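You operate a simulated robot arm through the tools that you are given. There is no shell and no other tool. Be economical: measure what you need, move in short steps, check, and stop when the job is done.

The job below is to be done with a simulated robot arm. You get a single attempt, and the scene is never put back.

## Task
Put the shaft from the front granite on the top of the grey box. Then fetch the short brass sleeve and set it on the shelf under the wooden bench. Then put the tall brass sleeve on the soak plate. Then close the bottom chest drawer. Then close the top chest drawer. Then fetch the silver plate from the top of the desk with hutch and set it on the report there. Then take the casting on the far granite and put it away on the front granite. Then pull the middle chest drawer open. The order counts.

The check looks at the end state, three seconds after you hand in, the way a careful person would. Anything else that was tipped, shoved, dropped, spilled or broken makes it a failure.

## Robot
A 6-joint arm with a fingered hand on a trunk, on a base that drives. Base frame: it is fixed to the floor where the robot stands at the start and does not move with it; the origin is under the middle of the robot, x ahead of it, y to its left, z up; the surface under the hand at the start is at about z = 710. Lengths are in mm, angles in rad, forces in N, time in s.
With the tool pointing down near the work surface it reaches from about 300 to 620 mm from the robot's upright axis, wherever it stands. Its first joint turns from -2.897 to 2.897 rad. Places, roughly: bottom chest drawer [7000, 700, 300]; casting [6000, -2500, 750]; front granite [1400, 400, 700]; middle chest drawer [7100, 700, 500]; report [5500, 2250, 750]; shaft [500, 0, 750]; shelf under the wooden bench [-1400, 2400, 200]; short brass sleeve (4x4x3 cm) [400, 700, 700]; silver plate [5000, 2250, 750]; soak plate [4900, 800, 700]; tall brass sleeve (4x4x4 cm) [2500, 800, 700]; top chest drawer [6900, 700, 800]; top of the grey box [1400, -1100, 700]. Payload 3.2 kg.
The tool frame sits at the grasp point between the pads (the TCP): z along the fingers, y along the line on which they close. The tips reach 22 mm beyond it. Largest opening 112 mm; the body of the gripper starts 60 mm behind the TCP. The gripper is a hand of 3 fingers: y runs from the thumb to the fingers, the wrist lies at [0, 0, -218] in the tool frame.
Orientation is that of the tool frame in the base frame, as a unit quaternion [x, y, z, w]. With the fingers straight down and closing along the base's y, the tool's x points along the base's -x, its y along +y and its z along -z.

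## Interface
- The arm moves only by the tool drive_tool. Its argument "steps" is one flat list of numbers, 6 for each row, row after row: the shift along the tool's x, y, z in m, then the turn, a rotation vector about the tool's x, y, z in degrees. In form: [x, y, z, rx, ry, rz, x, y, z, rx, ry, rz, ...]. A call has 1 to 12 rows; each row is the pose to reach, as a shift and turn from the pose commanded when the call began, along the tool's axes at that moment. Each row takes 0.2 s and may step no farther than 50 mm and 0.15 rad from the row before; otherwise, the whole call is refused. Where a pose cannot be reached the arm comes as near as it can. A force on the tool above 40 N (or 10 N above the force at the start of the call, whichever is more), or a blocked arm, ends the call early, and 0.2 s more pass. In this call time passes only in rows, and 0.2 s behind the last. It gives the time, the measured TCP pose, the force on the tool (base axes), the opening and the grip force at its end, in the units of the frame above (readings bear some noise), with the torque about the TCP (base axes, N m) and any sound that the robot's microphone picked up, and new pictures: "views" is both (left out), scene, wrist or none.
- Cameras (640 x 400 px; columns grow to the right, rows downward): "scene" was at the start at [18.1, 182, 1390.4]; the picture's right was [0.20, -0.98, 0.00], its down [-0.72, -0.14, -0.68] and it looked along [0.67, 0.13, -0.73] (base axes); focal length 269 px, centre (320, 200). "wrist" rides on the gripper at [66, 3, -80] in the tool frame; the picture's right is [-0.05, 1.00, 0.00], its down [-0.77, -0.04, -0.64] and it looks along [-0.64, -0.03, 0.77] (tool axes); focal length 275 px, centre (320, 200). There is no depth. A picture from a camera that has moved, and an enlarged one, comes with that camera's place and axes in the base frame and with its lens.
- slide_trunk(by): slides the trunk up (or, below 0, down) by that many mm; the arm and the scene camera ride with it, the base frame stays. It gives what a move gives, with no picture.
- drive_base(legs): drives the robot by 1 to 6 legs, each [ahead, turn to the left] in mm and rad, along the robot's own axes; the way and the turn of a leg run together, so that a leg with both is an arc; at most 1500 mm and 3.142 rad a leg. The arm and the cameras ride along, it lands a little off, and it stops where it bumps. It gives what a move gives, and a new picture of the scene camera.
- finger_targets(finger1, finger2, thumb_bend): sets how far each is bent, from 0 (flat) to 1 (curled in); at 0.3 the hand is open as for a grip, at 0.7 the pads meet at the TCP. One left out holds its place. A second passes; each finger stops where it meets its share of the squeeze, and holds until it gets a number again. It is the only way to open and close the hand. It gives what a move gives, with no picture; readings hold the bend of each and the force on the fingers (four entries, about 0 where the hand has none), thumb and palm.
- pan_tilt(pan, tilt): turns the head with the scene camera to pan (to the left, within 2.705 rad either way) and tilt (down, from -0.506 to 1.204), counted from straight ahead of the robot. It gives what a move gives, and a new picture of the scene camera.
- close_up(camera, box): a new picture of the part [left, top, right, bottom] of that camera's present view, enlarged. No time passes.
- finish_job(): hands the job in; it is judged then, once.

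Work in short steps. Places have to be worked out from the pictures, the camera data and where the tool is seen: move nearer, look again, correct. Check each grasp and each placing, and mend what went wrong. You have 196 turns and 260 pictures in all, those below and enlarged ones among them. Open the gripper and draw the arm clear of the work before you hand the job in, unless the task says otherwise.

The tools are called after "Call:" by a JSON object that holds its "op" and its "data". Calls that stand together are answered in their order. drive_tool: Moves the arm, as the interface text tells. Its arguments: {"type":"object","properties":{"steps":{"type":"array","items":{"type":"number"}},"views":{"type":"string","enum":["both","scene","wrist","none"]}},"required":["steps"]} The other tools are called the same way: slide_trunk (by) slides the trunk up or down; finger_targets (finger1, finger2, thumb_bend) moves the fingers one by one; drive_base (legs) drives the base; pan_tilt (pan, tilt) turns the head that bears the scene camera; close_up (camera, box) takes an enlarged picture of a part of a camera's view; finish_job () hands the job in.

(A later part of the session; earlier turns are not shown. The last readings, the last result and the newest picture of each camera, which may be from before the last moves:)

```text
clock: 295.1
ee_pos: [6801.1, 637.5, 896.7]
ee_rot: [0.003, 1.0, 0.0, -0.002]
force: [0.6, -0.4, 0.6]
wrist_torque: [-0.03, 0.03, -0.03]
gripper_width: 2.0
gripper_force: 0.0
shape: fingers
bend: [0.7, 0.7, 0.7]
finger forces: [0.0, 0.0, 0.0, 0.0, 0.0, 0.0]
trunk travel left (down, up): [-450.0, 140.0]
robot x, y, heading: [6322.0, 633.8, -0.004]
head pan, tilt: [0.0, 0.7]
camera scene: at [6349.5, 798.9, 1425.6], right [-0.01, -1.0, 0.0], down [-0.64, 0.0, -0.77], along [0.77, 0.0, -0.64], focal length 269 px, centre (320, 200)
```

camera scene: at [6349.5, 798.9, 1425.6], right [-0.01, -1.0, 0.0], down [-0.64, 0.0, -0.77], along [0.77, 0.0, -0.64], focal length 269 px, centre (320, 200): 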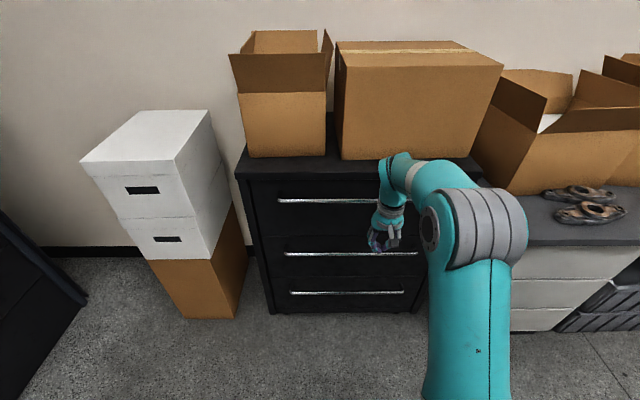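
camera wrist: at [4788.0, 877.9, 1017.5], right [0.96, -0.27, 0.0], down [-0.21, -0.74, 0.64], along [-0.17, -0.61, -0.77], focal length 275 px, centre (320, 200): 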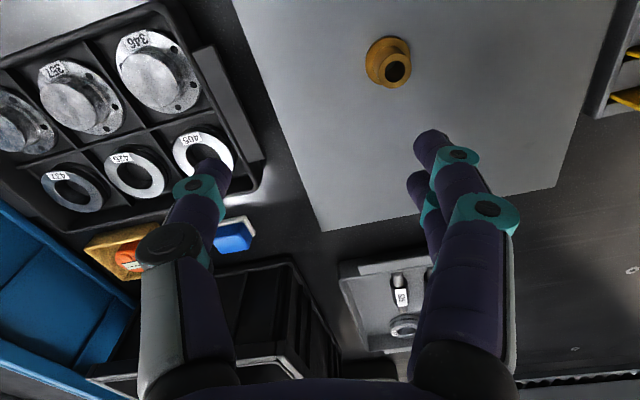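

Chest: all three drawers closed. Now to the desk with hutch: silver plate near [5090,2260], report near [5452,2220], desk front edge y≈2000.

Call:
{"op": "slide_trunk", "data": {"by": 100}}

Call:
{"op": "drive_base", "data": {"legs": [[0, 1.575], [810, 0], [0, 1.571], [1230, 0], [0, -1.571]]}}

Call:
{"op": "pan_tilt", "data": {"pan": 0.1, "tilt": 0.7}}

```text
clock: 296.4
ee_pos: [6800.7, 638.7, 996.7]
ee_rot: [0.004, 1.0, 0.001, -0.002]
force: [-0.4, 0.2, -0.8]
wrist_torque: [0.02, 0.02, 0.02]
gripper_width: 1.7
gripper_force: 0.0
shape: fingers
bend: [0.7, 0.7, 0.7]
finger forces: [0.0, 0.1, 0.0, 0.1, 0.0, 0.0]
trunk travel left (down, up): [-550.0, 40.0]
robot x, y, heading: [6323.2, 635.7, -0.008]
head pan, tilt: [0.0, 0.7]
```

```text
clock: 318.0
ee_pos: [5097.2, 1931.5, 996.7]
ee_rot: [-0.701, 0.713, 0.0, -0.003]
force: [0.0, -0.5, 0.0]
wrist_torque: [0.0, 0.04, -0.03]
gripper_width: 1.9
gripper_force: 0.1
shape: fingers
bend: [0.7, 0.7, 0.7]
finger forces: [0.0, 0.0, 0.1, 0.0, 0.0, 0.1]
trunk travel left (down, up): [-550.0, 40.0]
robot x, y, heading: [5100.4, 1451.8, 1.558]
head pan, tilt: [0.0, 0.7]
camera scene: at [4932.7, 1481.9, 1525.6], right [1.0, -0.01, 0.0], down [-0.01, -0.64, -0.76], along [0.01, 0.76, -0.64], focal length 269 px, centre (320, 200)
```

scene: 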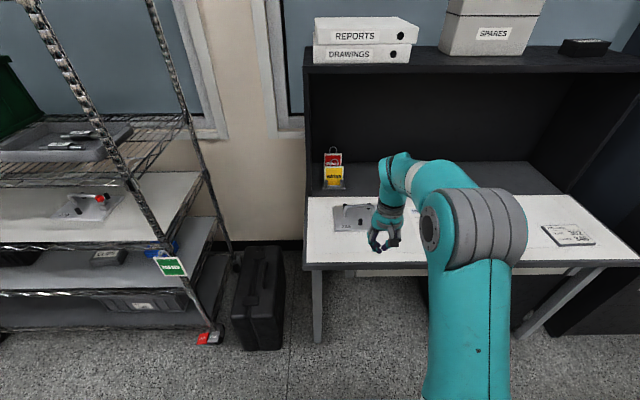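

```text
clock: 318.6
ee_pos: [5097.0, 1931.5, 995.7]
ee_rot: [-0.701, 0.713, -0.002, -0.002]
force: [-0.2, 0.4, -0.2]
wrist_torque: [0.0, -0.02, -0.01]
gripper_width: 1.9
gripper_force: 0.1
shape: fingers
bend: [0.7, 0.7, 0.7]
finger forces: [0.0, 0.1, 0.0, 0.0, 0.0, 0.1]
trunk travel left (down, up): [-550.0, 40.0]
robot x, y, heading: [5097.1, 1456.2, 1.558]
head pan, tilt: [0.099, 0.7]
camera scene: at [4924.2, 1481.5, 1525.6], right [1.0, 0.09, 0.0], down [0.06, -0.64, -0.76], along [-0.07, 0.76, -0.64], focal length 269 px, centre (320, 200)
```

scene: 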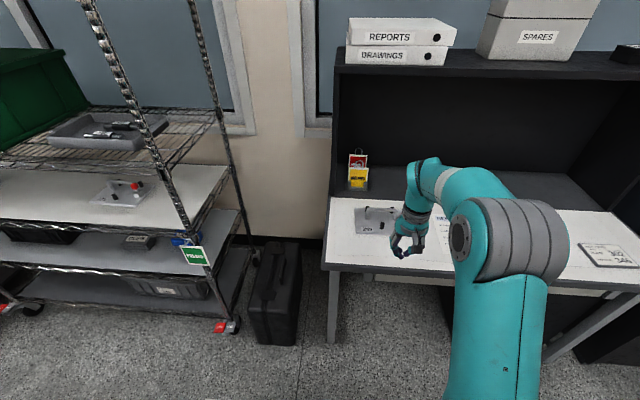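

I drive 200 mm closer, open the hand and look with the wrist camera.

Call:
{"op": "drive_base", "data": {"legs": [[200, 0]]}}

Call:
{"op": "finger_targets", "data": {"finger1": 0.3, "finger2": 0.3, "thumb_bend": 0.3}}

Call:
{"op": "drive_tool", "data": {"steps": [0, 0, 0.02, 0, 0, 0], "views": "wrist"}}

```text
clock: 320.2
ee_pos: [5098.8, 2133.1, 996.8]
ee_rot: [-0.702, 0.713, -0.001, -0.002]
force: [0.5, -0.3, 0.0]
wrist_torque: [-0.05, -0.02, 0.01]
gripper_width: 2.2
gripper_force: 0.1
shape: fingers
bend: [0.7, 0.7, 0.7]
finger forces: [0.0, 0.0, 0.0, 0.0, 0.0, 0.0]
trunk travel left (down, up): [-550.0, 40.0]
robot x, y, heading: [5097.6, 1654.5, 1.56]
head pan, tilt: [0.099, 0.7]
camera scene: at [4926.7, 1683.3, 1525.6], right [1.0, 0.09, 0.0], down [0.06, -0.64, -0.76], along [-0.07, 0.76, -0.64], focal length 269 px, centre (320, 200)
```

scene: 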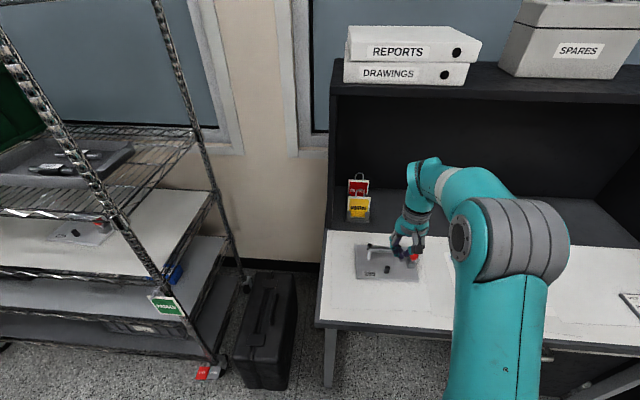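

```text
clock: 321.2
ee_pos: [5098.9, 2133.1, 997.8]
ee_rot: [-0.701, 0.713, -0.002, -0.001]
force: [0.5, 0.1, 0.2]
wrist_torque: [0.01, 0.02, 0.01]
gripper_width: 110.7
gripper_force: 0.0
shape: fingers
bend: [0.3, 0.3, 0.3]
finger forces: [0.1, 0.0, 0.0, 0.0, 0.1, 0.0]
trunk travel left (down, up): [-550.0, 40.0]
robot x, y, heading: [5100.5, 1652.7, 1.562]
head pan, tilt: [0.099, 0.7]
```

```text
clock: 321.6
ee_pos: [5098.6, 2132.7, 976.1]
ee_rot: [-0.701, 0.713, -0.002, -0.002]
force: [0.0, 0.5, -0.1]
wrist_torque: [0.0, 0.0, 0.0]
gripper_width: 111.3
gripper_force: 0.1
shape: fingers
bend: [0.3, 0.3, 0.3]
finger forces: [0.0, 0.0, 0.0, 0.0, 0.1, 0.0]
trunk travel left (down, up): [-550.0, 40.0]
robot x, y, heading: [5099.5, 1655.8, 1.558]
head pan, tilt: [0.099, 0.7]
camera wrist: at [5096.0, 2066.8, 1057.2], right [-1.0, 0.06, 0.0], down [0.05, 0.77, 0.63], along [0.04, 0.63, -0.77], focal length 275 px, centre (320, 200)
```

wrist: 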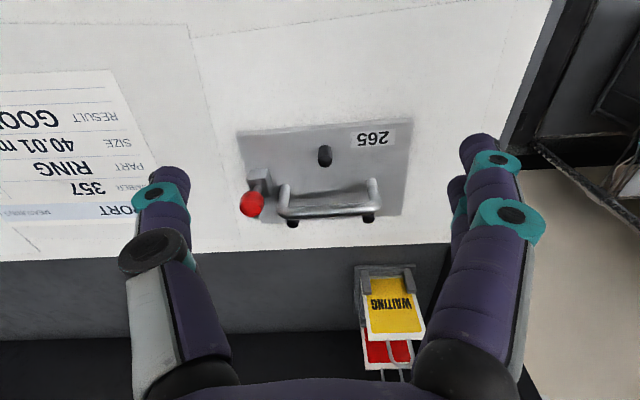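

Silver plate "265": x 4995–5210, y 2203–2347, with a U-handle near its middle (bar along x at y≈2284, z≈805). I'll lift by the handle. Drive 100 closer and turn the hand 89°.

Call:
{"op": "drive_base", "data": {"legs": [[100, 0]]}}

Call:
{"op": "drive_tool", "data": {"steps": [-0.004, 0, 0.01, 0, 0, 8.1, -0.008, 0, 0.02, 0, 0, 16.2, -0.012, 0, 0.03, 0, 0, 24.3, -0.016, 0, 0.04, 0, 0, 32.4, -0.02, 0, 0.05, 0, 0, 40.5, -0.024, 0, 0.06, 0, 0, 48.6, -0.028, 0, 0.06, 0, 0, 56.7, -0.032, 0, 0.06, 0, 0, 64.8, -0.04, 0, 0.06, 0, 0, 72.9, -0.045, 0, 0.06, 0, 0, 81, -0.051, 0, 0.06, 0, 0, 89], "views": "wrist"}}

```text
clock: 322.8
ee_pos: [5101.5, 2234.5, 975.4]
ee_rot: [-0.701, 0.713, -0.002, -0.002]
force: [0.7, 0.5, -1.2]
wrist_torque: [-0.01, 0.02, 0.04]
gripper_width: 111.4
gripper_force: 0.1
shape: fingers
bend: [0.3, 0.3, 0.3]
finger forces: [0.0, 0.0, 0.1, 0.1, 0.0, 0.0]
trunk travel left (down, up): [-550.0, 40.0]
robot x, y, heading: [5101.7, 1755.7, 1.561]
head pan, tilt: [0.099, 0.7]
camera scene: at [4928.0, 1784.2, 1525.6], right [1.0, 0.09, 0.0], down [0.06, -0.64, -0.76], along [-0.07, 0.76, -0.64], focal length 269 px, centre (320, 200)
```

scene: 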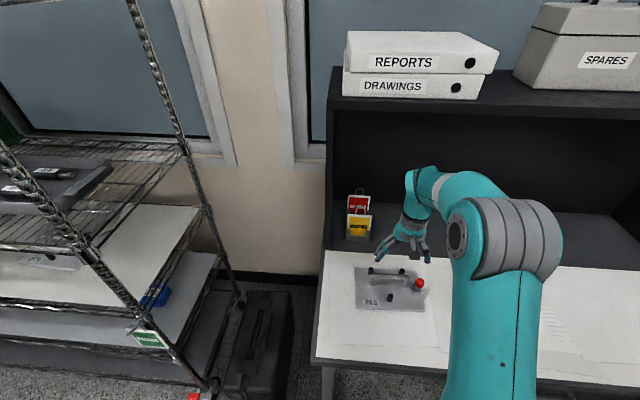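

```text
clock: 325.2
ee_pos: [5101.3, 2284.2, 915.9]
ee_rot: [0.0, 1.0, -0.003, 0.0]
force: [0.0, -0.1, -0.2]
wrist_torque: [0.0, -0.01, 0.04]
gripper_width: 111.0
gripper_force: 0.1
shape: fingers
bend: [0.3, 0.3, 0.3]
finger forces: [0.0, 0.1, 0.0, 0.0, 0.0, 0.0]
trunk travel left (down, up): [-550.0, 40.0]
robot x, y, heading: [5102.1, 1754.8, 1.559]
head pan, tilt: [0.099, 0.7]
camera wrist: at [5036.0, 2287.4, 996.8], right [0.05, 1.0, -0.01], down [0.77, -0.03, 0.64], along [0.63, -0.03, -0.77], focal length 275 px, centre (320, 200)
```

wrist: 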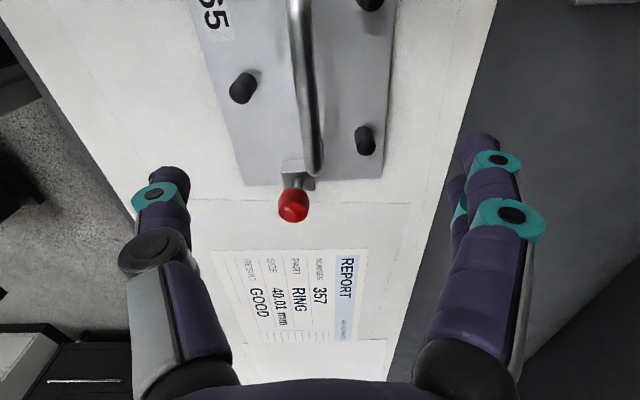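

The bar is at y≈2276; a peg stands near (5098,2226), so I narrow the opening to ~45 mm and descend onto the bar.

Call:
{"op": "finger_targets", "data": {"finger1": 0.545, "finger2": 0.545, "thumb_bend": 0.545}}

Call:
{"op": "drive_tool", "data": {"steps": [0, -0.004, 0.03, 0, 0, 0, 0, -0.008, 0.06, 0, 0, 0, 0, -0.008, 0.075, 0, 0, 0], "views": "wrist"}}

```text
clock: 326.2
ee_pos: [5102.0, 2284.0, 916.3]
ee_rot: [0.0, 1.0, -0.002, 0.0]
force: [0.3, 0.4, -0.4]
wrist_torque: [0.0, -0.04, -0.03]
gripper_width: 44.5
gripper_force: 0.1
shape: fingers
bend: [0.54, 0.54, 0.54]
finger forces: [0.0, 0.0, 0.0, 0.0, 0.0, 0.1]
trunk travel left (down, up): [-550.0, 40.0]
robot x, y, heading: [5101.7, 1756.0, 1.56]
head pan, tilt: [0.099, 0.7]
```

```text
clock: 327.0
ee_pos: [5101.2, 2276.4, 840.9]
ee_rot: [-0.001, 1.0, -0.003, -0.001]
force: [0.9, -0.4, -0.4]
wrist_torque: [-0.04, 0.02, 0.01]
gripper_width: 44.2
gripper_force: 0.2
shape: fingers
bend: [0.54, 0.54, 0.54]
finger forces: [0.0, 0.0, 0.0, 0.0, 0.0, 0.0]
trunk travel left (down, up): [-550.0, 40.0]
robot x, y, heading: [5097.2, 1756.2, 1.555]
head pan, tilt: [0.099, 0.7]
camera wrist: at [5035.7, 2279.1, 921.8], right [0.04, 1.0, 0.0], down [0.77, -0.03, 0.64], along [0.63, -0.03, -0.77], focal length 275 px, centre (320, 200)
```

wrist: 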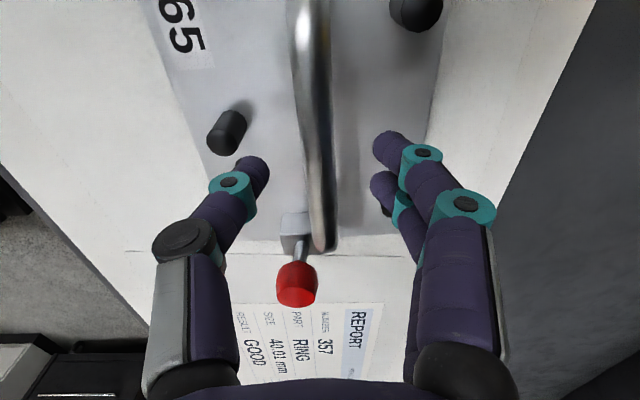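

Call:
{"op": "drive_tool", "data": {"steps": [0, 0, 0.02, 0, 0, 0, 0, 0, 0.036, 0, 0, 0], "views": "wrist"}}

Call:
{"op": "finger_targets", "data": {"finger1": 0.75, "finger2": 0.75, "thumb_bend": 0.75}}

Call:
{"op": "close_up", "data": {"camera": "wrist", "box": [120, 60, 520, 310]}}

```text
clock: 327.6
ee_pos: [5102.3, 2276.5, 806.3]
ee_rot: [0.0, 1.0, -0.003, -0.001]
force: [0.9, 1.0, 0.2]
wrist_torque: [-0.01, -0.02, 0.01]
gripper_width: 44.1
gripper_force: 0.2
shape: fingers
bend: [0.54, 0.54, 0.54]
finger forces: [0.0, 0.0, 0.1, 0.0, 0.0, 0.0]
trunk travel left (down, up): [-550.0, 40.0]
robot x, y, heading: [5100.9, 1755.0, 1.555]
head pan, tilt: [0.099, 0.7]
camera wrist: at [5035.8, 2279.1, 886.0], right [0.04, 1.0, 0.0], down [0.77, -0.03, 0.64], along [0.63, -0.03, -0.77], focal length 275 px, centre (320, 200)
```

wrist: 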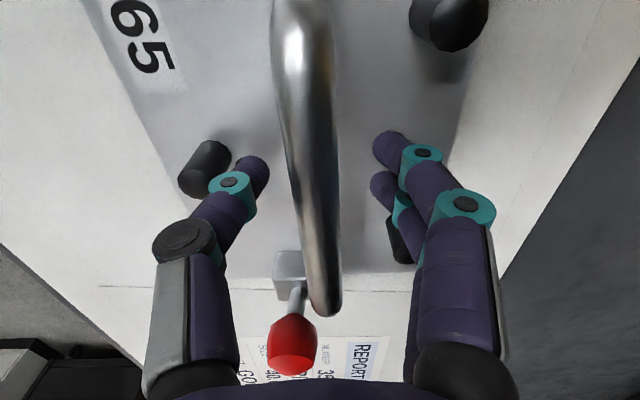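

```text
clock: 328.6
ee_pos: [5099.7, 2276.3, 805.1]
ee_rot: [-0.001, 1.0, -0.002, 0.0]
force: [-0.5, -0.3, 0.5]
wrist_torque: [-0.03, -0.01, 0.01]
gripper_width: 0.3
gripper_force: 0.0
shape: fingers
bend: [0.74, 0.74, 0.73]
finger forces: [0.1, 0.0, 0.1, 0.0, 0.0, 0.0]
trunk travel left (down, up): [-550.0, 40.0]
robot x, y, heading: [5102.0, 1760.2, 1.559]
head pan, tilt: [0.099, 0.7]
```

```text
1.60 times, centred on (320, 185) of wrist
camera zoom: at [5035.8, 2279.0, 886.1], right [0.04, 1.0, 0.0], down [0.77, -0.03, 0.64], along [0.63, -0.03, -0.77], focal length 440 px, centre (320, 224)
```

zoom: 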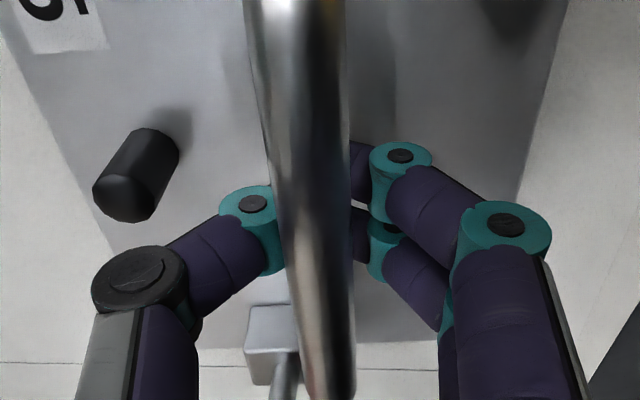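

The bar is actually higher (z≈828); fingers closed beneath it. Reopen slightly, raise 22 mm, and grip again.

Call:
{"op": "finger_targets", "data": {"finger1": 0.545, "finger2": 0.545, "thumb_bend": 0.545}}

Call:
{"op": "drive_tool", "data": {"steps": [0, 0, -0.021, 0, 0, 0], "views": "none"}}

Call:
{"op": "finger_targets", "data": {"finger1": 0.75, "finger2": 0.75, "thumb_bend": 0.75}}

Call:
{"op": "close_up", "data": {"camera": "wrist", "box": [120, 60, 520, 310]}}

```text
clock: 329.6
ee_pos: [5101.6, 2276.2, 805.4]
ee_rot: [-0.001, 1.0, -0.002, 0.0]
force: [0.2, 0.0, -0.2]
wrist_torque: [-0.03, 0.01, -0.03]
gripper_width: 43.0
gripper_force: 0.0
shape: fingers
bend: [0.54, 0.54, 0.54]
finger forces: [0.0, 0.0, 0.1, 0.1, 0.0, 0.0]
trunk travel left (down, up): [-550.0, 40.0]
robot x, y, heading: [5099.3, 1755.0, 1.56]
head pan, tilt: [0.099, 0.7]
```

```text
clock: 330.0
ee_pos: [5100.7, 2275.1, 826.6]
ee_rot: [-0.002, 1.0, -0.003, 0.0]
force: [-0.2, 0.2, 0.6]
wrist_torque: [-0.01, 0.01, 0.0]
gripper_width: 43.2
gripper_force: 0.1
shape: fingers
bend: [0.54, 0.54, 0.54]
finger forces: [0.0, 0.0, 0.1, 0.0, 0.0, 0.0]
trunk travel left (down, up): [-550.0, 40.0]
robot x, y, heading: [5100.9, 1757.5, 1.556]
head pan, tilt: [0.099, 0.7]
```

```text
clock: 331.0
ee_pos: [5100.4, 2277.5, 826.1]
ee_rot: [-0.001, 1.0, -0.002, 0.001]
force: [0.8, 0.4, -0.2]
wrist_torque: [0.0, 0.0, 0.0]
gripper_width: 1.7
gripper_force: 7.7
shape: fingers
bend: [0.72, 0.72, 0.71]
finger forces: [4.3, 4.4, 0.0, 0.1, 6.5, 0.0]
trunk travel left (down, up): [-550.0, 40.0]
robot x, y, heading: [5099.6, 1757.8, 1.56]
head pan, tilt: [0.099, 0.7]
```

```text
1.60 times, centred on (320, 185) of wrist
camera zoom: at [5035.1, 2279.4, 906.6], right [0.04, 1.0, -0.01], down [0.77, -0.03, 0.64], along [0.63, -0.03, -0.77], focal length 440 px, centre (320, 224)
```

zoom: 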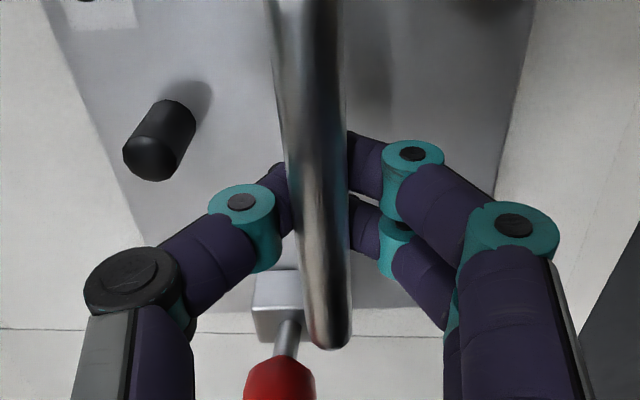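

Contact is under the bar. Raise 9 mm more for a centred pinch.

Call:
{"op": "finger_targets", "data": {"finger1": 0.58, "finger2": 0.58, "thumb_bend": 0.58}}

Call:
{"op": "drive_tool", "data": {"steps": [0, 0, -0.009, 0, 0, 0], "views": "none"}}

Call:
{"op": "finger_targets", "data": {"finger1": 0.75, "finger2": 0.75, "thumb_bend": 0.75}}

Call:
{"op": "drive_tool", "data": {"steps": [0, 0, -0.005, 0, 0, 0, 0, 0, -0.02, 0, 0, 0, 0, 0, -0.04, 0, 0, 0], "views": "both"}}

```text
clock: 332.0
ee_pos: [5101.4, 2275.8, 825.8]
ee_rot: [0.0, 1.0, -0.002, 0.0]
force: [-0.6, 0.0, -0.3]
wrist_torque: [0.03, -0.01, 0.0]
gripper_width: 34.5
gripper_force: 0.1
shape: fingers
bend: [0.57, 0.57, 0.57]
finger forces: [0.0, 0.1, 0.0, 0.1, 0.0, 0.0]
trunk travel left (down, up): [-550.0, 40.0]
robot x, y, heading: [5103.3, 1753.3, 1.555]
head pan, tilt: [0.099, 0.7]
```

```text
clock: 332.4
ee_pos: [5099.8, 2274.8, 835.2]
ee_rot: [-0.001, 1.0, -0.002, -0.001]
force: [-0.7, 0.2, -0.3]
wrist_torque: [-0.01, -0.02, 0.02]
gripper_width: 34.8
gripper_force: 0.1
shape: fingers
bend: [0.57, 0.57, 0.57]
finger forces: [0.0, 0.0, 0.1, 0.0, 0.0, 0.0]
trunk travel left (down, up): [-550.0, 40.0]
robot x, y, heading: [5103.2, 1755.1, 1.558]
head pan, tilt: [0.099, 0.7]
```

```text
clock: 333.4
ee_pos: [5100.2, 2275.3, 835.5]
ee_rot: [-0.001, 1.0, -0.003, 0.0]
force: [0.8, -0.9, -0.6]
wrist_torque: [-0.06, -0.03, 0.02]
gripper_width: 9.5
gripper_force: 10.6
shape: fingers
bend: [0.71, 0.71, 0.68]
finger forces: [5.6, 5.6, 0.0, 0.0, 10.1, 0.0]
trunk travel left (down, up): [-550.0, 40.0]
robot x, y, heading: [5102.3, 1753.6, 1.558]
head pan, tilt: [0.099, 0.7]
```

```text
clock: 334.2
ee_pos: [5100.1, 2276.7, 874.9]
ee_rot: [-0.001, 1.0, -0.003, -0.001]
force: [-0.2, 0.2, -9.7]
wrist_torque: [0.04, 0.0, 0.03]
gripper_width: 9.4
gripper_force: 10.5
shape: fingers
bend: [0.72, 0.72, 0.68]
finger forces: [5.4, 4.9, 0.1, 0.0, 10.6, 0.0]
trunk travel left (down, up): [-550.0, 40.0]
robot x, y, heading: [5096.1, 1757.7, 1.556]
head pan, tilt: [0.099, 0.7]
camera scene: at [4928.0, 1783.7, 1525.6], right [1.0, 0.09, 0.0], down [0.06, -0.64, -0.76], along [-0.07, 0.76, -0.64], focal length 269 px, centre (320, 200)
camera wrist: at [5035.7, 2279.3, 955.6], right [0.04, 1.0, -0.01], down [0.77, -0.03, 0.64], along [0.63, -0.03, -0.77], focal length 275 px, centre (320, 200)
```

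scene: 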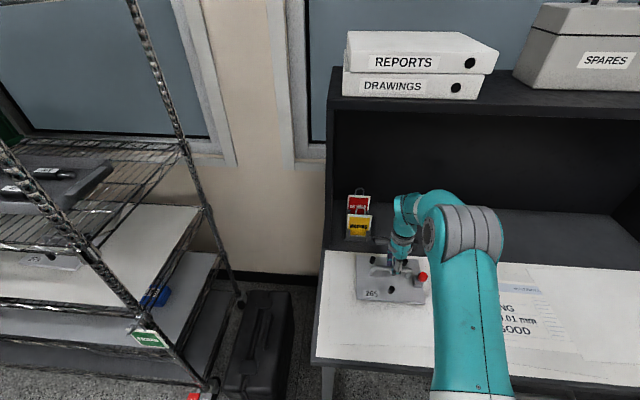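
wrist: 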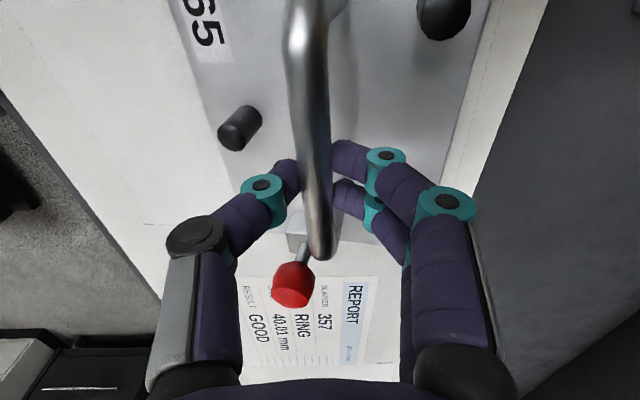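

Plate lifted level (~1 kg). The report is centred near [5458,2238]. I raise it more, back out, shift by driving 357 mm in +x and come back in.

Call:
{"op": "drive_tool", "data": {"steps": [0, 0, -0.03, 0, 0, 0, 0, 0, -0.06, 0, 0, 0], "views": "none"}}

Call:
{"op": "drive_base", "data": {"legs": [[-350, 0], [0, -1.557], [357, 0], [0, 1.571], [250, 0]]}}

Call:
{"op": "drive_tool", "data": {"steps": [0, 0, 0.001, 0, 0, 0], "views": "wrist"}}

```text
clock: 334.8
ee_pos: [5101.0, 2277.6, 935.4]
ee_rot: [-0.002, 1.0, -0.003, -0.001]
force: [0.7, 0.0, -8.9]
wrist_torque: [0.04, 0.03, 0.0]
gripper_width: 9.5
gripper_force: 10.3
shape: fingers
bend: [0.72, 0.72, 0.68]
finger forces: [5.3, 4.9, 0.0, 0.1, 10.5, 0.1]
trunk travel left (down, up): [-550.0, 40.0]
robot x, y, heading: [5103.9, 1754.1, 1.56]
head pan, tilt: [0.099, 0.7]
```

```text
clock: 348.0
ee_pos: [5439.4, 2180.6, 933.9]
ee_rot: [-0.013, 1.0, -0.003, 0.001]
force: [-0.6, 0.9, -8.9]
wrist_torque: [0.01, 0.0, -0.01]
gripper_width: 9.6
gripper_force: 9.2
shape: fingers
bend: [0.72, 0.72, 0.68]
finger forces: [4.7, 4.6, 0.0, 0.0, 9.7, 0.0]
trunk travel left (down, up): [-550.0, 40.0]
robot x, y, heading: [5455.8, 1660.5, 1.583]
head pan, tilt: [0.099, 0.7]
camera scene: at [5279.0, 1685.3, 1525.5], right [0.99, 0.11, 0.0], down [0.07, -0.64, -0.76], along [-0.08, 0.76, -0.65], focal length 269 px, centre (320, 200)
```

scene: 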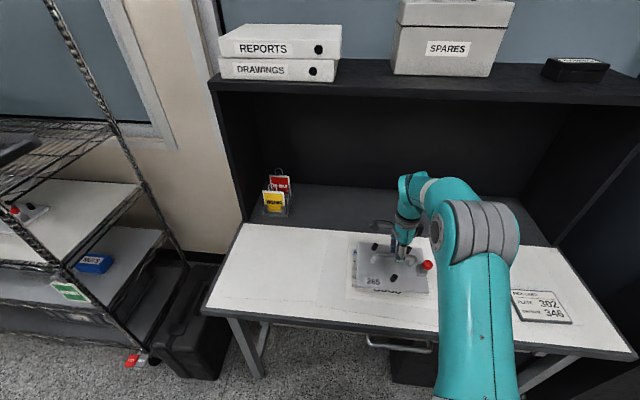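

```text
clock: 348.4
ee_pos: [5440.0, 2179.7, 931.5]
ee_rot: [-0.013, 1.0, -0.004, 0.0]
force: [-0.3, 0.4, -9.4]
wrist_torque: [0.02, 0.01, 0.02]
gripper_width: 9.3
gripper_force: 9.8
shape: fingers
bend: [0.72, 0.72, 0.68]
finger forces: [4.9, 4.7, 0.0, 0.0, 9.7, 0.0]
trunk travel left (down, up): [-550.0, 40.0]
robot x, y, heading: [5455.0, 1661.6, 1.58]
head pan, tilt: [0.099, 0.7]
camera wrist: at [5374.7, 2183.0, 1013.8], right [0.02, 1.0, -0.01], down [0.77, -0.01, 0.64], along [0.64, -0.02, -0.77], focal length 275 px, centre (320, 200)
```

wrist: 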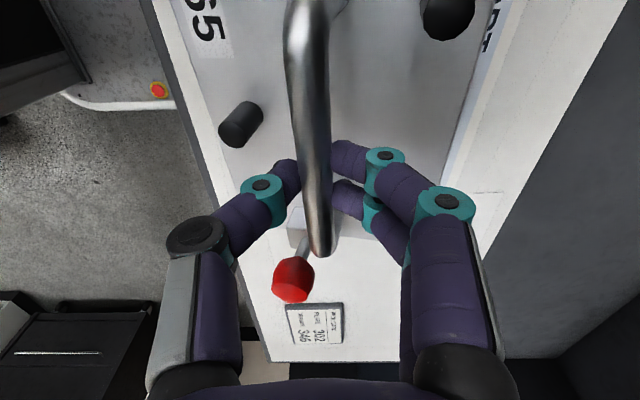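

Forward 55 mm and shift 15 mm in x, then lower.

Call:
{"op": "drive_base", "data": {"legs": [[55, 0]]}}

Call:
{"op": "drive_tool", "data": {"steps": [-0.008, 0, 0.03, 0, 0, 0, -0.015, 0, 0.06, 0, 0, 0, -0.015, 0, 0.085, 0, 0, 0], "views": "both"}}

```text
clock: 349.3
ee_pos: [5438.4, 2237.4, 932.3]
ee_rot: [-0.013, 1.0, -0.004, -0.001]
force: [0.9, 0.4, -10.0]
wrist_torque: [0.07, 0.02, 0.0]
gripper_width: 9.8
gripper_force: 9.6
shape: fingers
bend: [0.72, 0.72, 0.68]
finger forces: [4.6, 5.0, 0.1, 0.1, 9.6, 0.0]
trunk travel left (down, up): [-550.0, 40.0]
robot x, y, heading: [5452.5, 1713.0, 1.583]
head pan, tilt: [0.099, 0.7]
camera scene: at [5278.4, 1740.9, 1525.5], right [0.99, 0.11, 0.0], down [0.07, -0.64, -0.76], along [-0.08, 0.76, -0.65], focal length 269 px, centre (320, 200)
```

scene: 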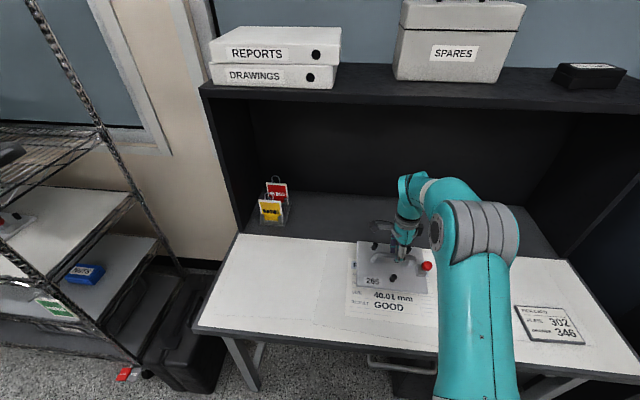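

```text
clock: 350.1
ee_pos: [5454.6, 2237.0, 848.1]
ee_rot: [-0.012, 1.0, -0.003, -0.001]
force: [0.1, 0.2, -9.1]
wrist_torque: [0.03, 0.03, -0.02]
gripper_width: 10.1
gripper_force: 9.7
shape: fingers
bend: [0.72, 0.72, 0.68]
finger forces: [5.1, 4.5, 0.0, 0.0, 10.1, 0.0]
trunk travel left (down, up): [-550.0, 40.0]
robot x, y, heading: [5450.8, 1714.5, 1.577]
head pan, tilt: [0.099, 0.7]
camera scene: at [5278.5, 1739.7, 1525.6], right [0.99, 0.11, 0.0], down [0.07, -0.64, -0.76], along [-0.08, 0.76, -0.64], focal length 269 px, centre (320, 200)
camera wrist: at [5389.1, 2238.1, 929.1], right [0.02, 1.0, -0.01], down [0.77, -0.01, 0.64], along [0.64, -0.02, -0.77], focal length 275 px, centre (320, 200)
```

scene: 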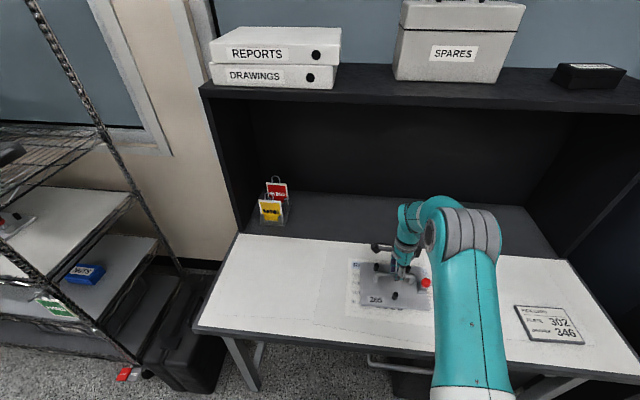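
wrist: 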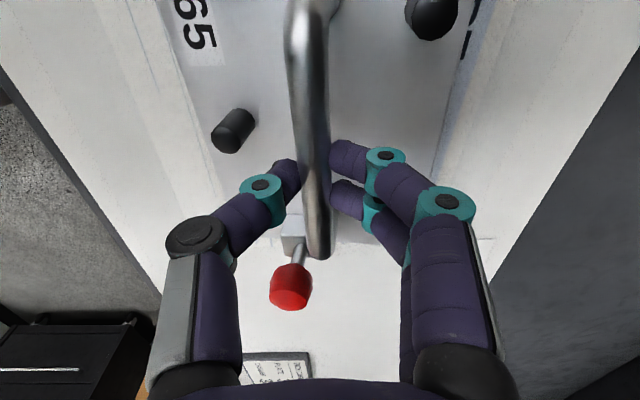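

Plate centred over the report. Lower the last 12 mm.

Call:
{"op": "drive_tool", "data": {"steps": [0, 0, 0.006, 0, 0, 0, 0, 0, 0.01, 0, 0, 0, 0, 0, 0.013, 0, 0, 0], "views": "none"}}

```text
clock: 350.9
ee_pos: [5453.9, 2235.7, 836.0]
ee_rot: [-0.013, 1.0, -0.001, 0.0]
force: [-0.6, 1.1, 4.3]
wrist_torque: [-0.06, -0.03, -0.02]
gripper_width: 9.5
gripper_force: 11.8
shape: fingers
bend: [0.72, 0.72, 0.68]
finger forces: [6.0, 6.5, 0.0, 0.0, 11.2, 0.0]
trunk travel left (down, up): [-550.0, 40.0]
robot x, y, heading: [5452.3, 1712.8, 1.58]
head pan, tilt: [0.099, 0.7]
```

Landed. Open to a narrow opening and rise.

Call:
{"op": "finger_targets", "data": {"finger1": 0.545, "finger2": 0.545, "thumb_bend": 0.545}}

Call:
{"op": "drive_tool", "data": {"steps": [0, 0, -0.02, 0, 0, 0, 0, 0, -0.06, 0, 0, 0, 0, 0, -0.1, 0, 0, 0, 0, 0, -0.13, 0, 0, 0], "views": "wrist"}}

Call:
{"op": "drive_base", "data": {"legs": [[-260, 0]]}}

Call:
{"op": "close_up", "data": {"camera": "scene", "box": [280, 160, 520, 310]}}

```text
clock: 351.9
ee_pos: [5455.0, 2236.6, 837.2]
ee_rot: [-0.013, 1.0, -0.003, 0.0]
force: [-0.4, 0.8, -0.7]
wrist_torque: [0.03, 0.01, 0.01]
gripper_width: 43.3
gripper_force: 0.0
shape: fingers
bend: [0.54, 0.54, 0.54]
finger forces: [0.1, 0.0, 0.0, 0.0, 0.0, 0.0]
trunk travel left (down, up): [-550.0, 40.0]
robot x, y, heading: [5451.7, 1713.7, 1.579]
head pan, tilt: [0.099, 0.7]
```

```text
clock: 352.9
ee_pos: [5454.9, 2236.4, 966.1]
ee_rot: [-0.013, 1.0, -0.002, 0.0]
force: [-0.1, 0.6, -0.1]
wrist_torque: [0.01, 0.01, 0.0]
gripper_width: 43.1
gripper_force: 0.2
shape: fingers
bend: [0.54, 0.54, 0.54]
finger forces: [0.0, 0.1, 0.0, 0.0, 0.1, 0.0]
trunk travel left (down, up): [-550.0, 40.0]
robot x, y, heading: [5449.9, 1715.6, 1.58]
head pan, tilt: [0.099, 0.7]
camera wrist: at [5389.3, 2237.4, 1047.2], right [0.02, 1.0, -0.01], down [0.77, -0.01, 0.64], along [0.63, -0.02, -0.77], focal length 275 px, centre (320, 200)
```

wrist: 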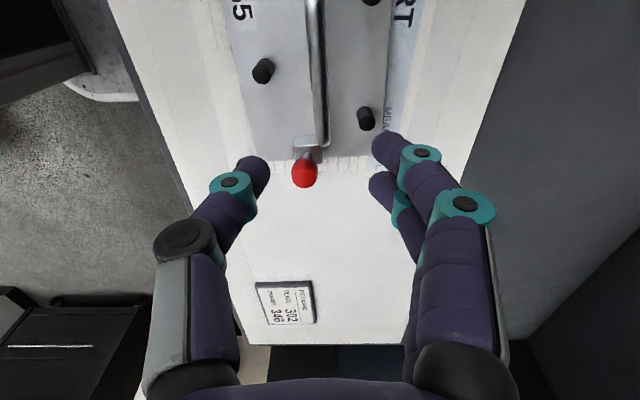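

```text
clock: 354.8
ee_pos: [5457.2, 1976.2, 966.5]
ee_rot: [-0.012, 1.0, -0.003, -0.001]
force: [1.1, 0.5, -0.3]
wrist_torque: [0.01, 0.03, -0.02]
gripper_width: 43.2
gripper_force: 0.1
shape: fingers
bend: [0.54, 0.54, 0.54]
finger forces: [0.0, 0.1, 0.1, 0.1, 0.0, 0.1]
trunk travel left (down, up): [-550.0, 40.0]
robot x, y, heading: [5451.4, 1457.2, 1.582]
head pan, tilt: [0.099, 0.7]
camera scene: at [5281.1, 1479.2, 1525.6], right [0.99, 0.11, 0.0], down [0.07, -0.64, -0.77], along [-0.08, 0.76, -0.64], focal length 269 px, centre (320, 200)
```

scene: 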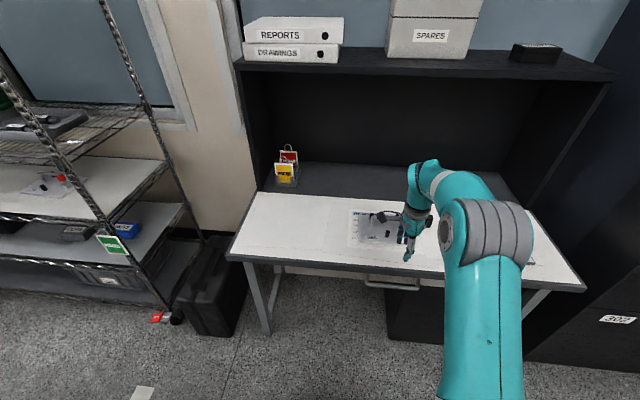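

```text
2.67 times, centred on (400, 235) of scene
camera zoom: at [5281.1, 1479.2, 1525.6], right [0.99, 0.11, 0.0], down [0.07, -0.64, -0.77], along [-0.08, 0.76, -0.64], focal length 718 px, centre (107, 107)
```

zoom: 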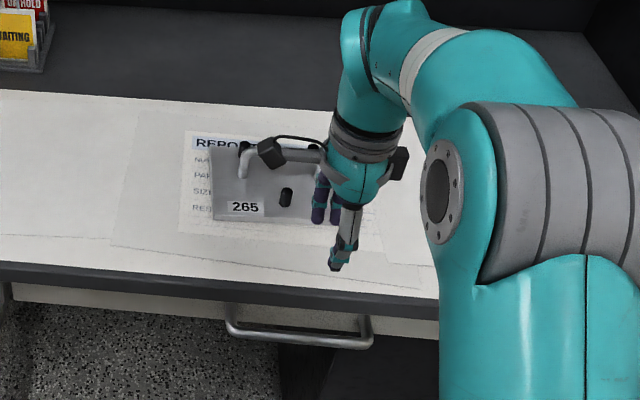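

Silver plate sits on the report. Next the casting on the far granite near [6000,−2500]: drive through the gap by the chest and look.

Call:
{"op": "drive_base", "data": {"legs": [[0, -1.582], [920, 0], [0, -1.571], [1500, 0], [300, 0]]}}

Call:
{"op": "pan_tilt", "data": {"pan": 0.0, "tilt": 0.4}}

Call:
{"op": "pan_tilt", "data": {"pan": -0.7, "tilt": 0.5}}

```text
clock: 376.0
ee_pos: [6369.4, -884.1, 965.3]
ee_rot: [1.0, 0.01, 0.0, -0.003]
force: [-0.3, -0.4, 0.5]
wrist_torque: [0.01, 0.0, 0.01]
gripper_width: 43.3
gripper_force: 0.1
shape: fingers
bend: [0.54, 0.54, 0.54]
finger forces: [0.1, 0.0, 0.1, 0.1, 0.1, 0.1]
trunk travel left (down, up): [-550.0, 40.0]
robot x, y, heading: [6375.7, -359.3, -1.572]
head pan, tilt: [0.099, 0.7]
camera scene: at [6549.2, -385.8, 1525.6], right [-0.99, -0.1, 0.0], down [-0.07, 0.64, -0.76], along [0.08, -0.76, -0.64], focal length 269 px, centre (320, 200)
```

scene: 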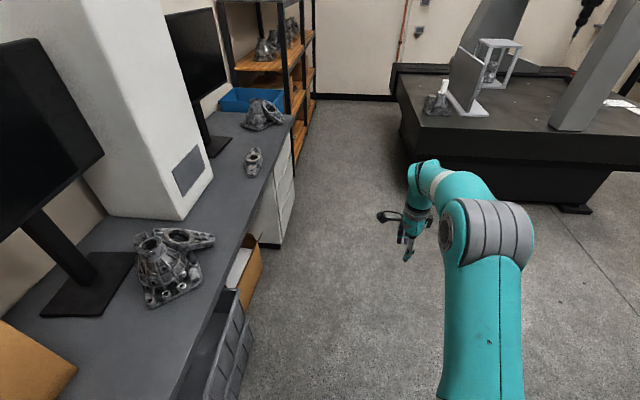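

```text
clock: 376.8
ee_pos: [6370.3, -883.3, 965.7]
ee_rot: [1.0, 0.009, 0.001, -0.003]
force: [-0.7, 0.3, -0.3]
wrist_torque: [-0.01, -0.01, 0.02]
gripper_width: 43.5
gripper_force: 0.0
shape: fingers
bend: [0.54, 0.54, 0.54]
finger forces: [0.0, 0.1, 0.1, 0.1, 0.0, 0.0]
trunk travel left (down, up): [-550.0, 40.0]
robot x, y, heading: [6372.2, -363.8, -1.57]
head pan, tilt: [0.0, 0.4]
camera scene: at [6540.8, -393.2, 1552.4], right [-1.0, 0.0, 0.0], down [0.0, 0.39, -0.92], along [0.0, -0.92, -0.39], focal length 269 px, centre (320, 200)
```

scene: 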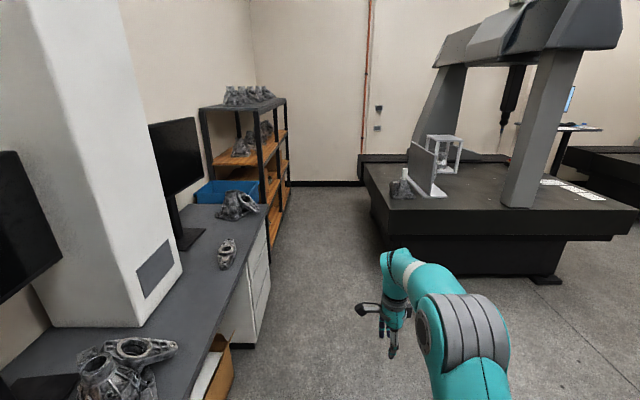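

```text
clock: 377.9
ee_pos: [6369.4, -881.8, 965.7]
ee_rot: [1.0, 0.01, 0.001, -0.003]
force: [0.1, -0.6, 0.9]
wrist_torque: [0.01, 0.0, 0.0]
gripper_width: 43.2
gripper_force: 0.1
shape: fingers
bend: [0.54, 0.54, 0.54]
finger forces: [0.1, 0.1, 0.1, 0.1, 0.1, 0.0]
trunk travel left (down, up): [-550.0, 40.0]
robot x, y, heading: [6373.8, -362.1, -1.57]
head pan, tilt: [-0.7, 0.499]
camera scene: at [6482.1, -370.5, 1543.3], right [-0.77, 0.64, 0.0], down [0.31, 0.37, -0.88], along [-0.56, -0.67, -0.48], focal length 269 px, centre (320, 200)
```

scene: 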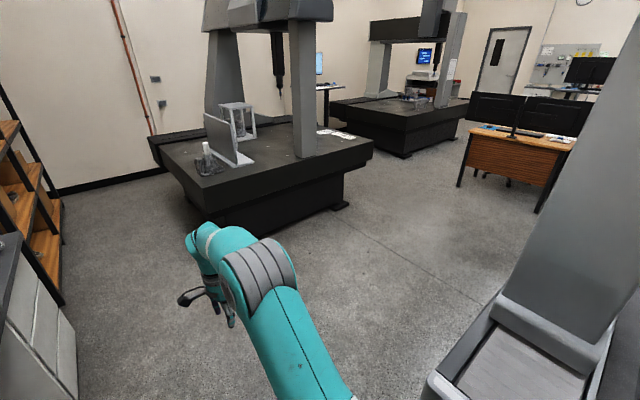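

Call:
{"op": "close_up", "data": {"camera": "scene", "box": [140, 90, 380, 240]}}

```text
2.67 times, centred on (260, 165) of scene
camera zoom: at [6482.1, -370.5, 1543.3], right [-0.77, 0.64, 0.0], down [0.31, 0.37, -0.88], along [-0.56, -0.67, -0.48], focal length 718 px, centre (480, 293)
```

zoom: 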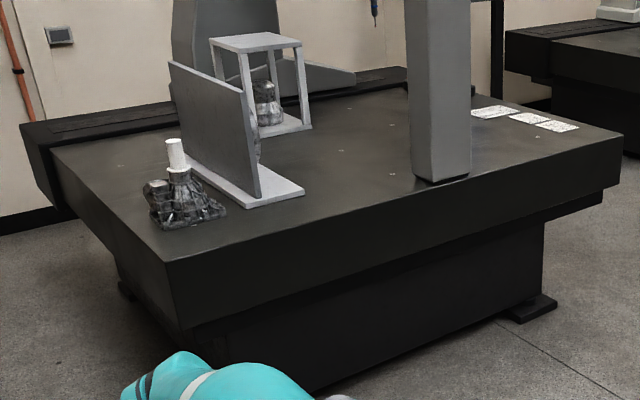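

The casting (with a white cylinder on top, ~230 mm tall, top z≈940) is at ≈[5894,−2466], 140 mm from the granite's +x edge. I raise the hand and go to its +x side, facing −x.

Call:
{"op": "slide_trunk", "data": {"by": 40}}

Call:
{"op": "drive_tool", "data": {"steps": [0, 0, -0.03, 0, 0, 0, 0, 0, -0.06, 0, 0, 0], "views": "none"}}

Call:
{"op": "finger_targets", "data": {"finger1": 0.3, "finger2": 0.3, "thumb_bend": 0.3}}

Call:
{"op": "drive_base", "data": {"legs": [[0, 0.022], [1500, 0], [605, 0], [0, -1.593]]}}

Call:
{"op": "pan_tilt", "data": {"pan": 0.1, "tilt": 0.8}}

```text
clock: 378.7
ee_pos: [6368.7, -881.8, 1007.1]
ee_rot: [1.0, 0.01, 0.0, -0.003]
force: [-0.8, -0.8, -0.3]
wrist_torque: [0.01, -0.02, -0.03]
gripper_width: 43.0
gripper_force: 0.0
shape: fingers
bend: [0.54, 0.54, 0.54]
finger forces: [0.0, 0.0, 0.0, 0.1, 0.0, 0.1]
trunk travel left (down, up): [-590.0, 0.0]
robot x, y, heading: [6373.1, -362.2, -1.569]
head pan, tilt: [-0.7, 0.499]
```

```text
clock: 379.3
ee_pos: [6369.4, -882.0, 1067.5]
ee_rot: [1.0, 0.011, 0.0, -0.002]
force: [0.5, -0.1, 0.1]
wrist_torque: [0.0, 0.03, -0.03]
gripper_width: 43.3
gripper_force: 0.1
shape: fingers
bend: [0.54, 0.54, 0.54]
finger forces: [0.0, 0.1, 0.0, 0.1, 0.0, 0.0]
trunk travel left (down, up): [-590.0, 0.0]
robot x, y, heading: [6374.4, -359.9, -1.57]
head pan, tilt: [-0.7, 0.499]
```

```text
clock: 380.3
ee_pos: [6369.9, -881.8, 1067.7]
ee_rot: [1.0, 0.01, 0.0, -0.002]
force: [0.1, 0.6, 0.3]
wrist_torque: [-0.02, 0.0, 0.0]
gripper_width: 111.4
gripper_force: 0.2
shape: fingers
bend: [0.3, 0.3, 0.3]
finger forces: [0.1, 0.1, 0.1, 0.0, 0.0, 0.0]
trunk travel left (down, up): [-590.0, 0.0]
robot x, y, heading: [6373.7, -364.0, -1.564]
head pan, tilt: [-0.7, 0.499]
```

```text
clock: 395.0
ee_pos: [5921.7, -2471.3, 1066.1]
ee_rot: [0.715, -0.699, 0.003, -0.002]
force: [-0.2, -0.1, 0.2]
wrist_torque: [0.0, -0.04, 0.0]
gripper_width: 111.0
gripper_force: 0.1
shape: fingers
bend: [0.3, 0.3, 0.3]
finger forces: [0.1, 0.1, 0.1, 0.0, 0.1, 0.1]
trunk travel left (down, up): [-590.0, 0.0]
robot x, y, heading: [6440.2, -2477.7, -3.134]
head pan, tilt: [-0.7, 0.499]
camera scene: at [6434.3, -2581.1, 1583.3], right [0.64, 0.77, 0.0], down [0.37, -0.31, -0.88], along [-0.68, 0.56, -0.48], focal length 269 px, centre (320, 200)
```

scene: 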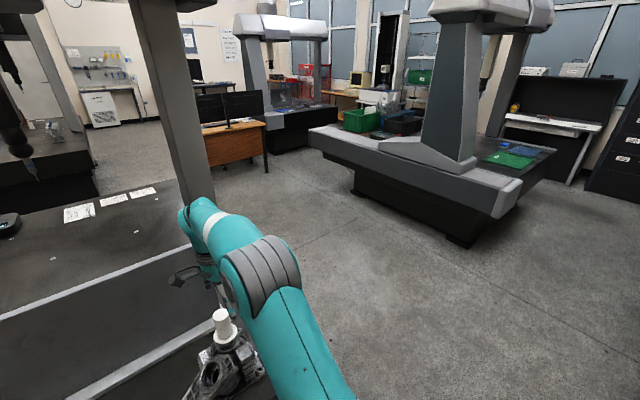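

```text
clock: 396.1
ee_pos: [5922.1, -2472.7, 1066.7]
ee_rot: [0.715, -0.699, 0.001, -0.001]
force: [-0.1, 0.3, 0.7]
wrist_torque: [0.03, 0.0, 0.0]
gripper_width: 111.4
gripper_force: 0.1
shape: fingers
bend: [0.3, 0.3, 0.3]
finger forces: [0.0, 0.0, 0.0, 0.0, 0.0, 0.1]
trunk travel left (down, up): [-590.0, 0.0]
robot x, y, heading: [6444.1, -2474.4, -3.134]
head pan, tilt: [0.099, 0.799]
camera scene: at [6424.1, -2647.8, 1557.4], right [-0.11, 0.99, 0.0], down [0.71, 0.08, -0.7], along [-0.69, -0.07, -0.72], focal length 269 px, centre (320, 200)
```

scene: 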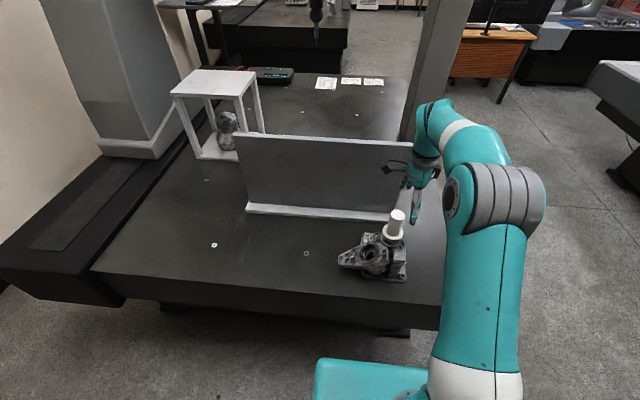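

Call:
{"op": "close_up", "data": {"camera": "scene", "box": [320, 190, 464, 280]}}

Call:
{"op": "drive_tool", "data": {"steps": [0, 0, 0.001, 0, 0, 0], "views": "wrist"}}

```text
4.44 times, centred on (392, 235) of scene
camera zoom: at [6424.1, -2647.8, 1557.4], right [-0.11, 0.99, 0.0], down [0.71, 0.08, -0.7], along [-0.69, -0.07, -0.72], focal length 1198 px, centre (0, 44)
```

zoom: 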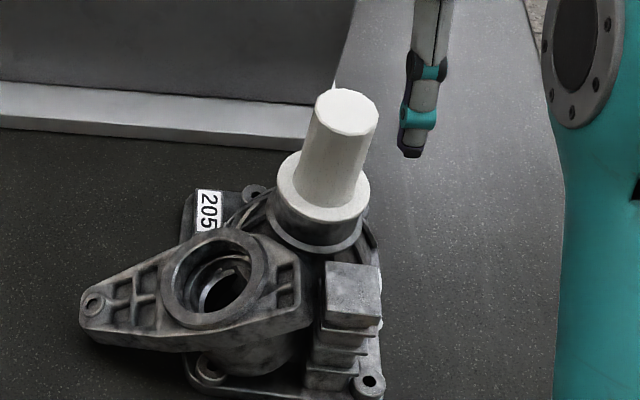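

```text
clock: 396.6
ee_pos: [5923.1, -2470.5, 1065.5]
ee_rot: [0.715, -0.699, 0.002, -0.002]
force: [-0.4, 0.0, -0.7]
wrist_torque: [-0.03, 0.01, -0.03]
gripper_width: 110.9
gripper_force: 0.0
shape: fingers
bend: [0.3, 0.3, 0.3]
finger forces: [0.0, 0.1, 0.0, 0.0, 0.0, 0.1]
trunk travel left (down, up): [-590.0, 0.0]
robot x, y, heading: [6445.0, -2473.6, -3.133]
head pan, tilt: [0.099, 0.799]
camera wrist: at [5921.0, -2537.6, 1146.1], right [-1.0, 0.02, -0.01], down [0.02, 0.77, 0.64], along [0.02, 0.64, -0.77], focal length 275 px, centre (320, 200)
```

wrist: 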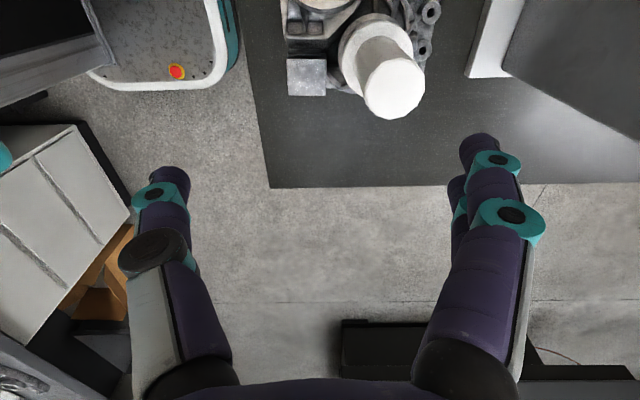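

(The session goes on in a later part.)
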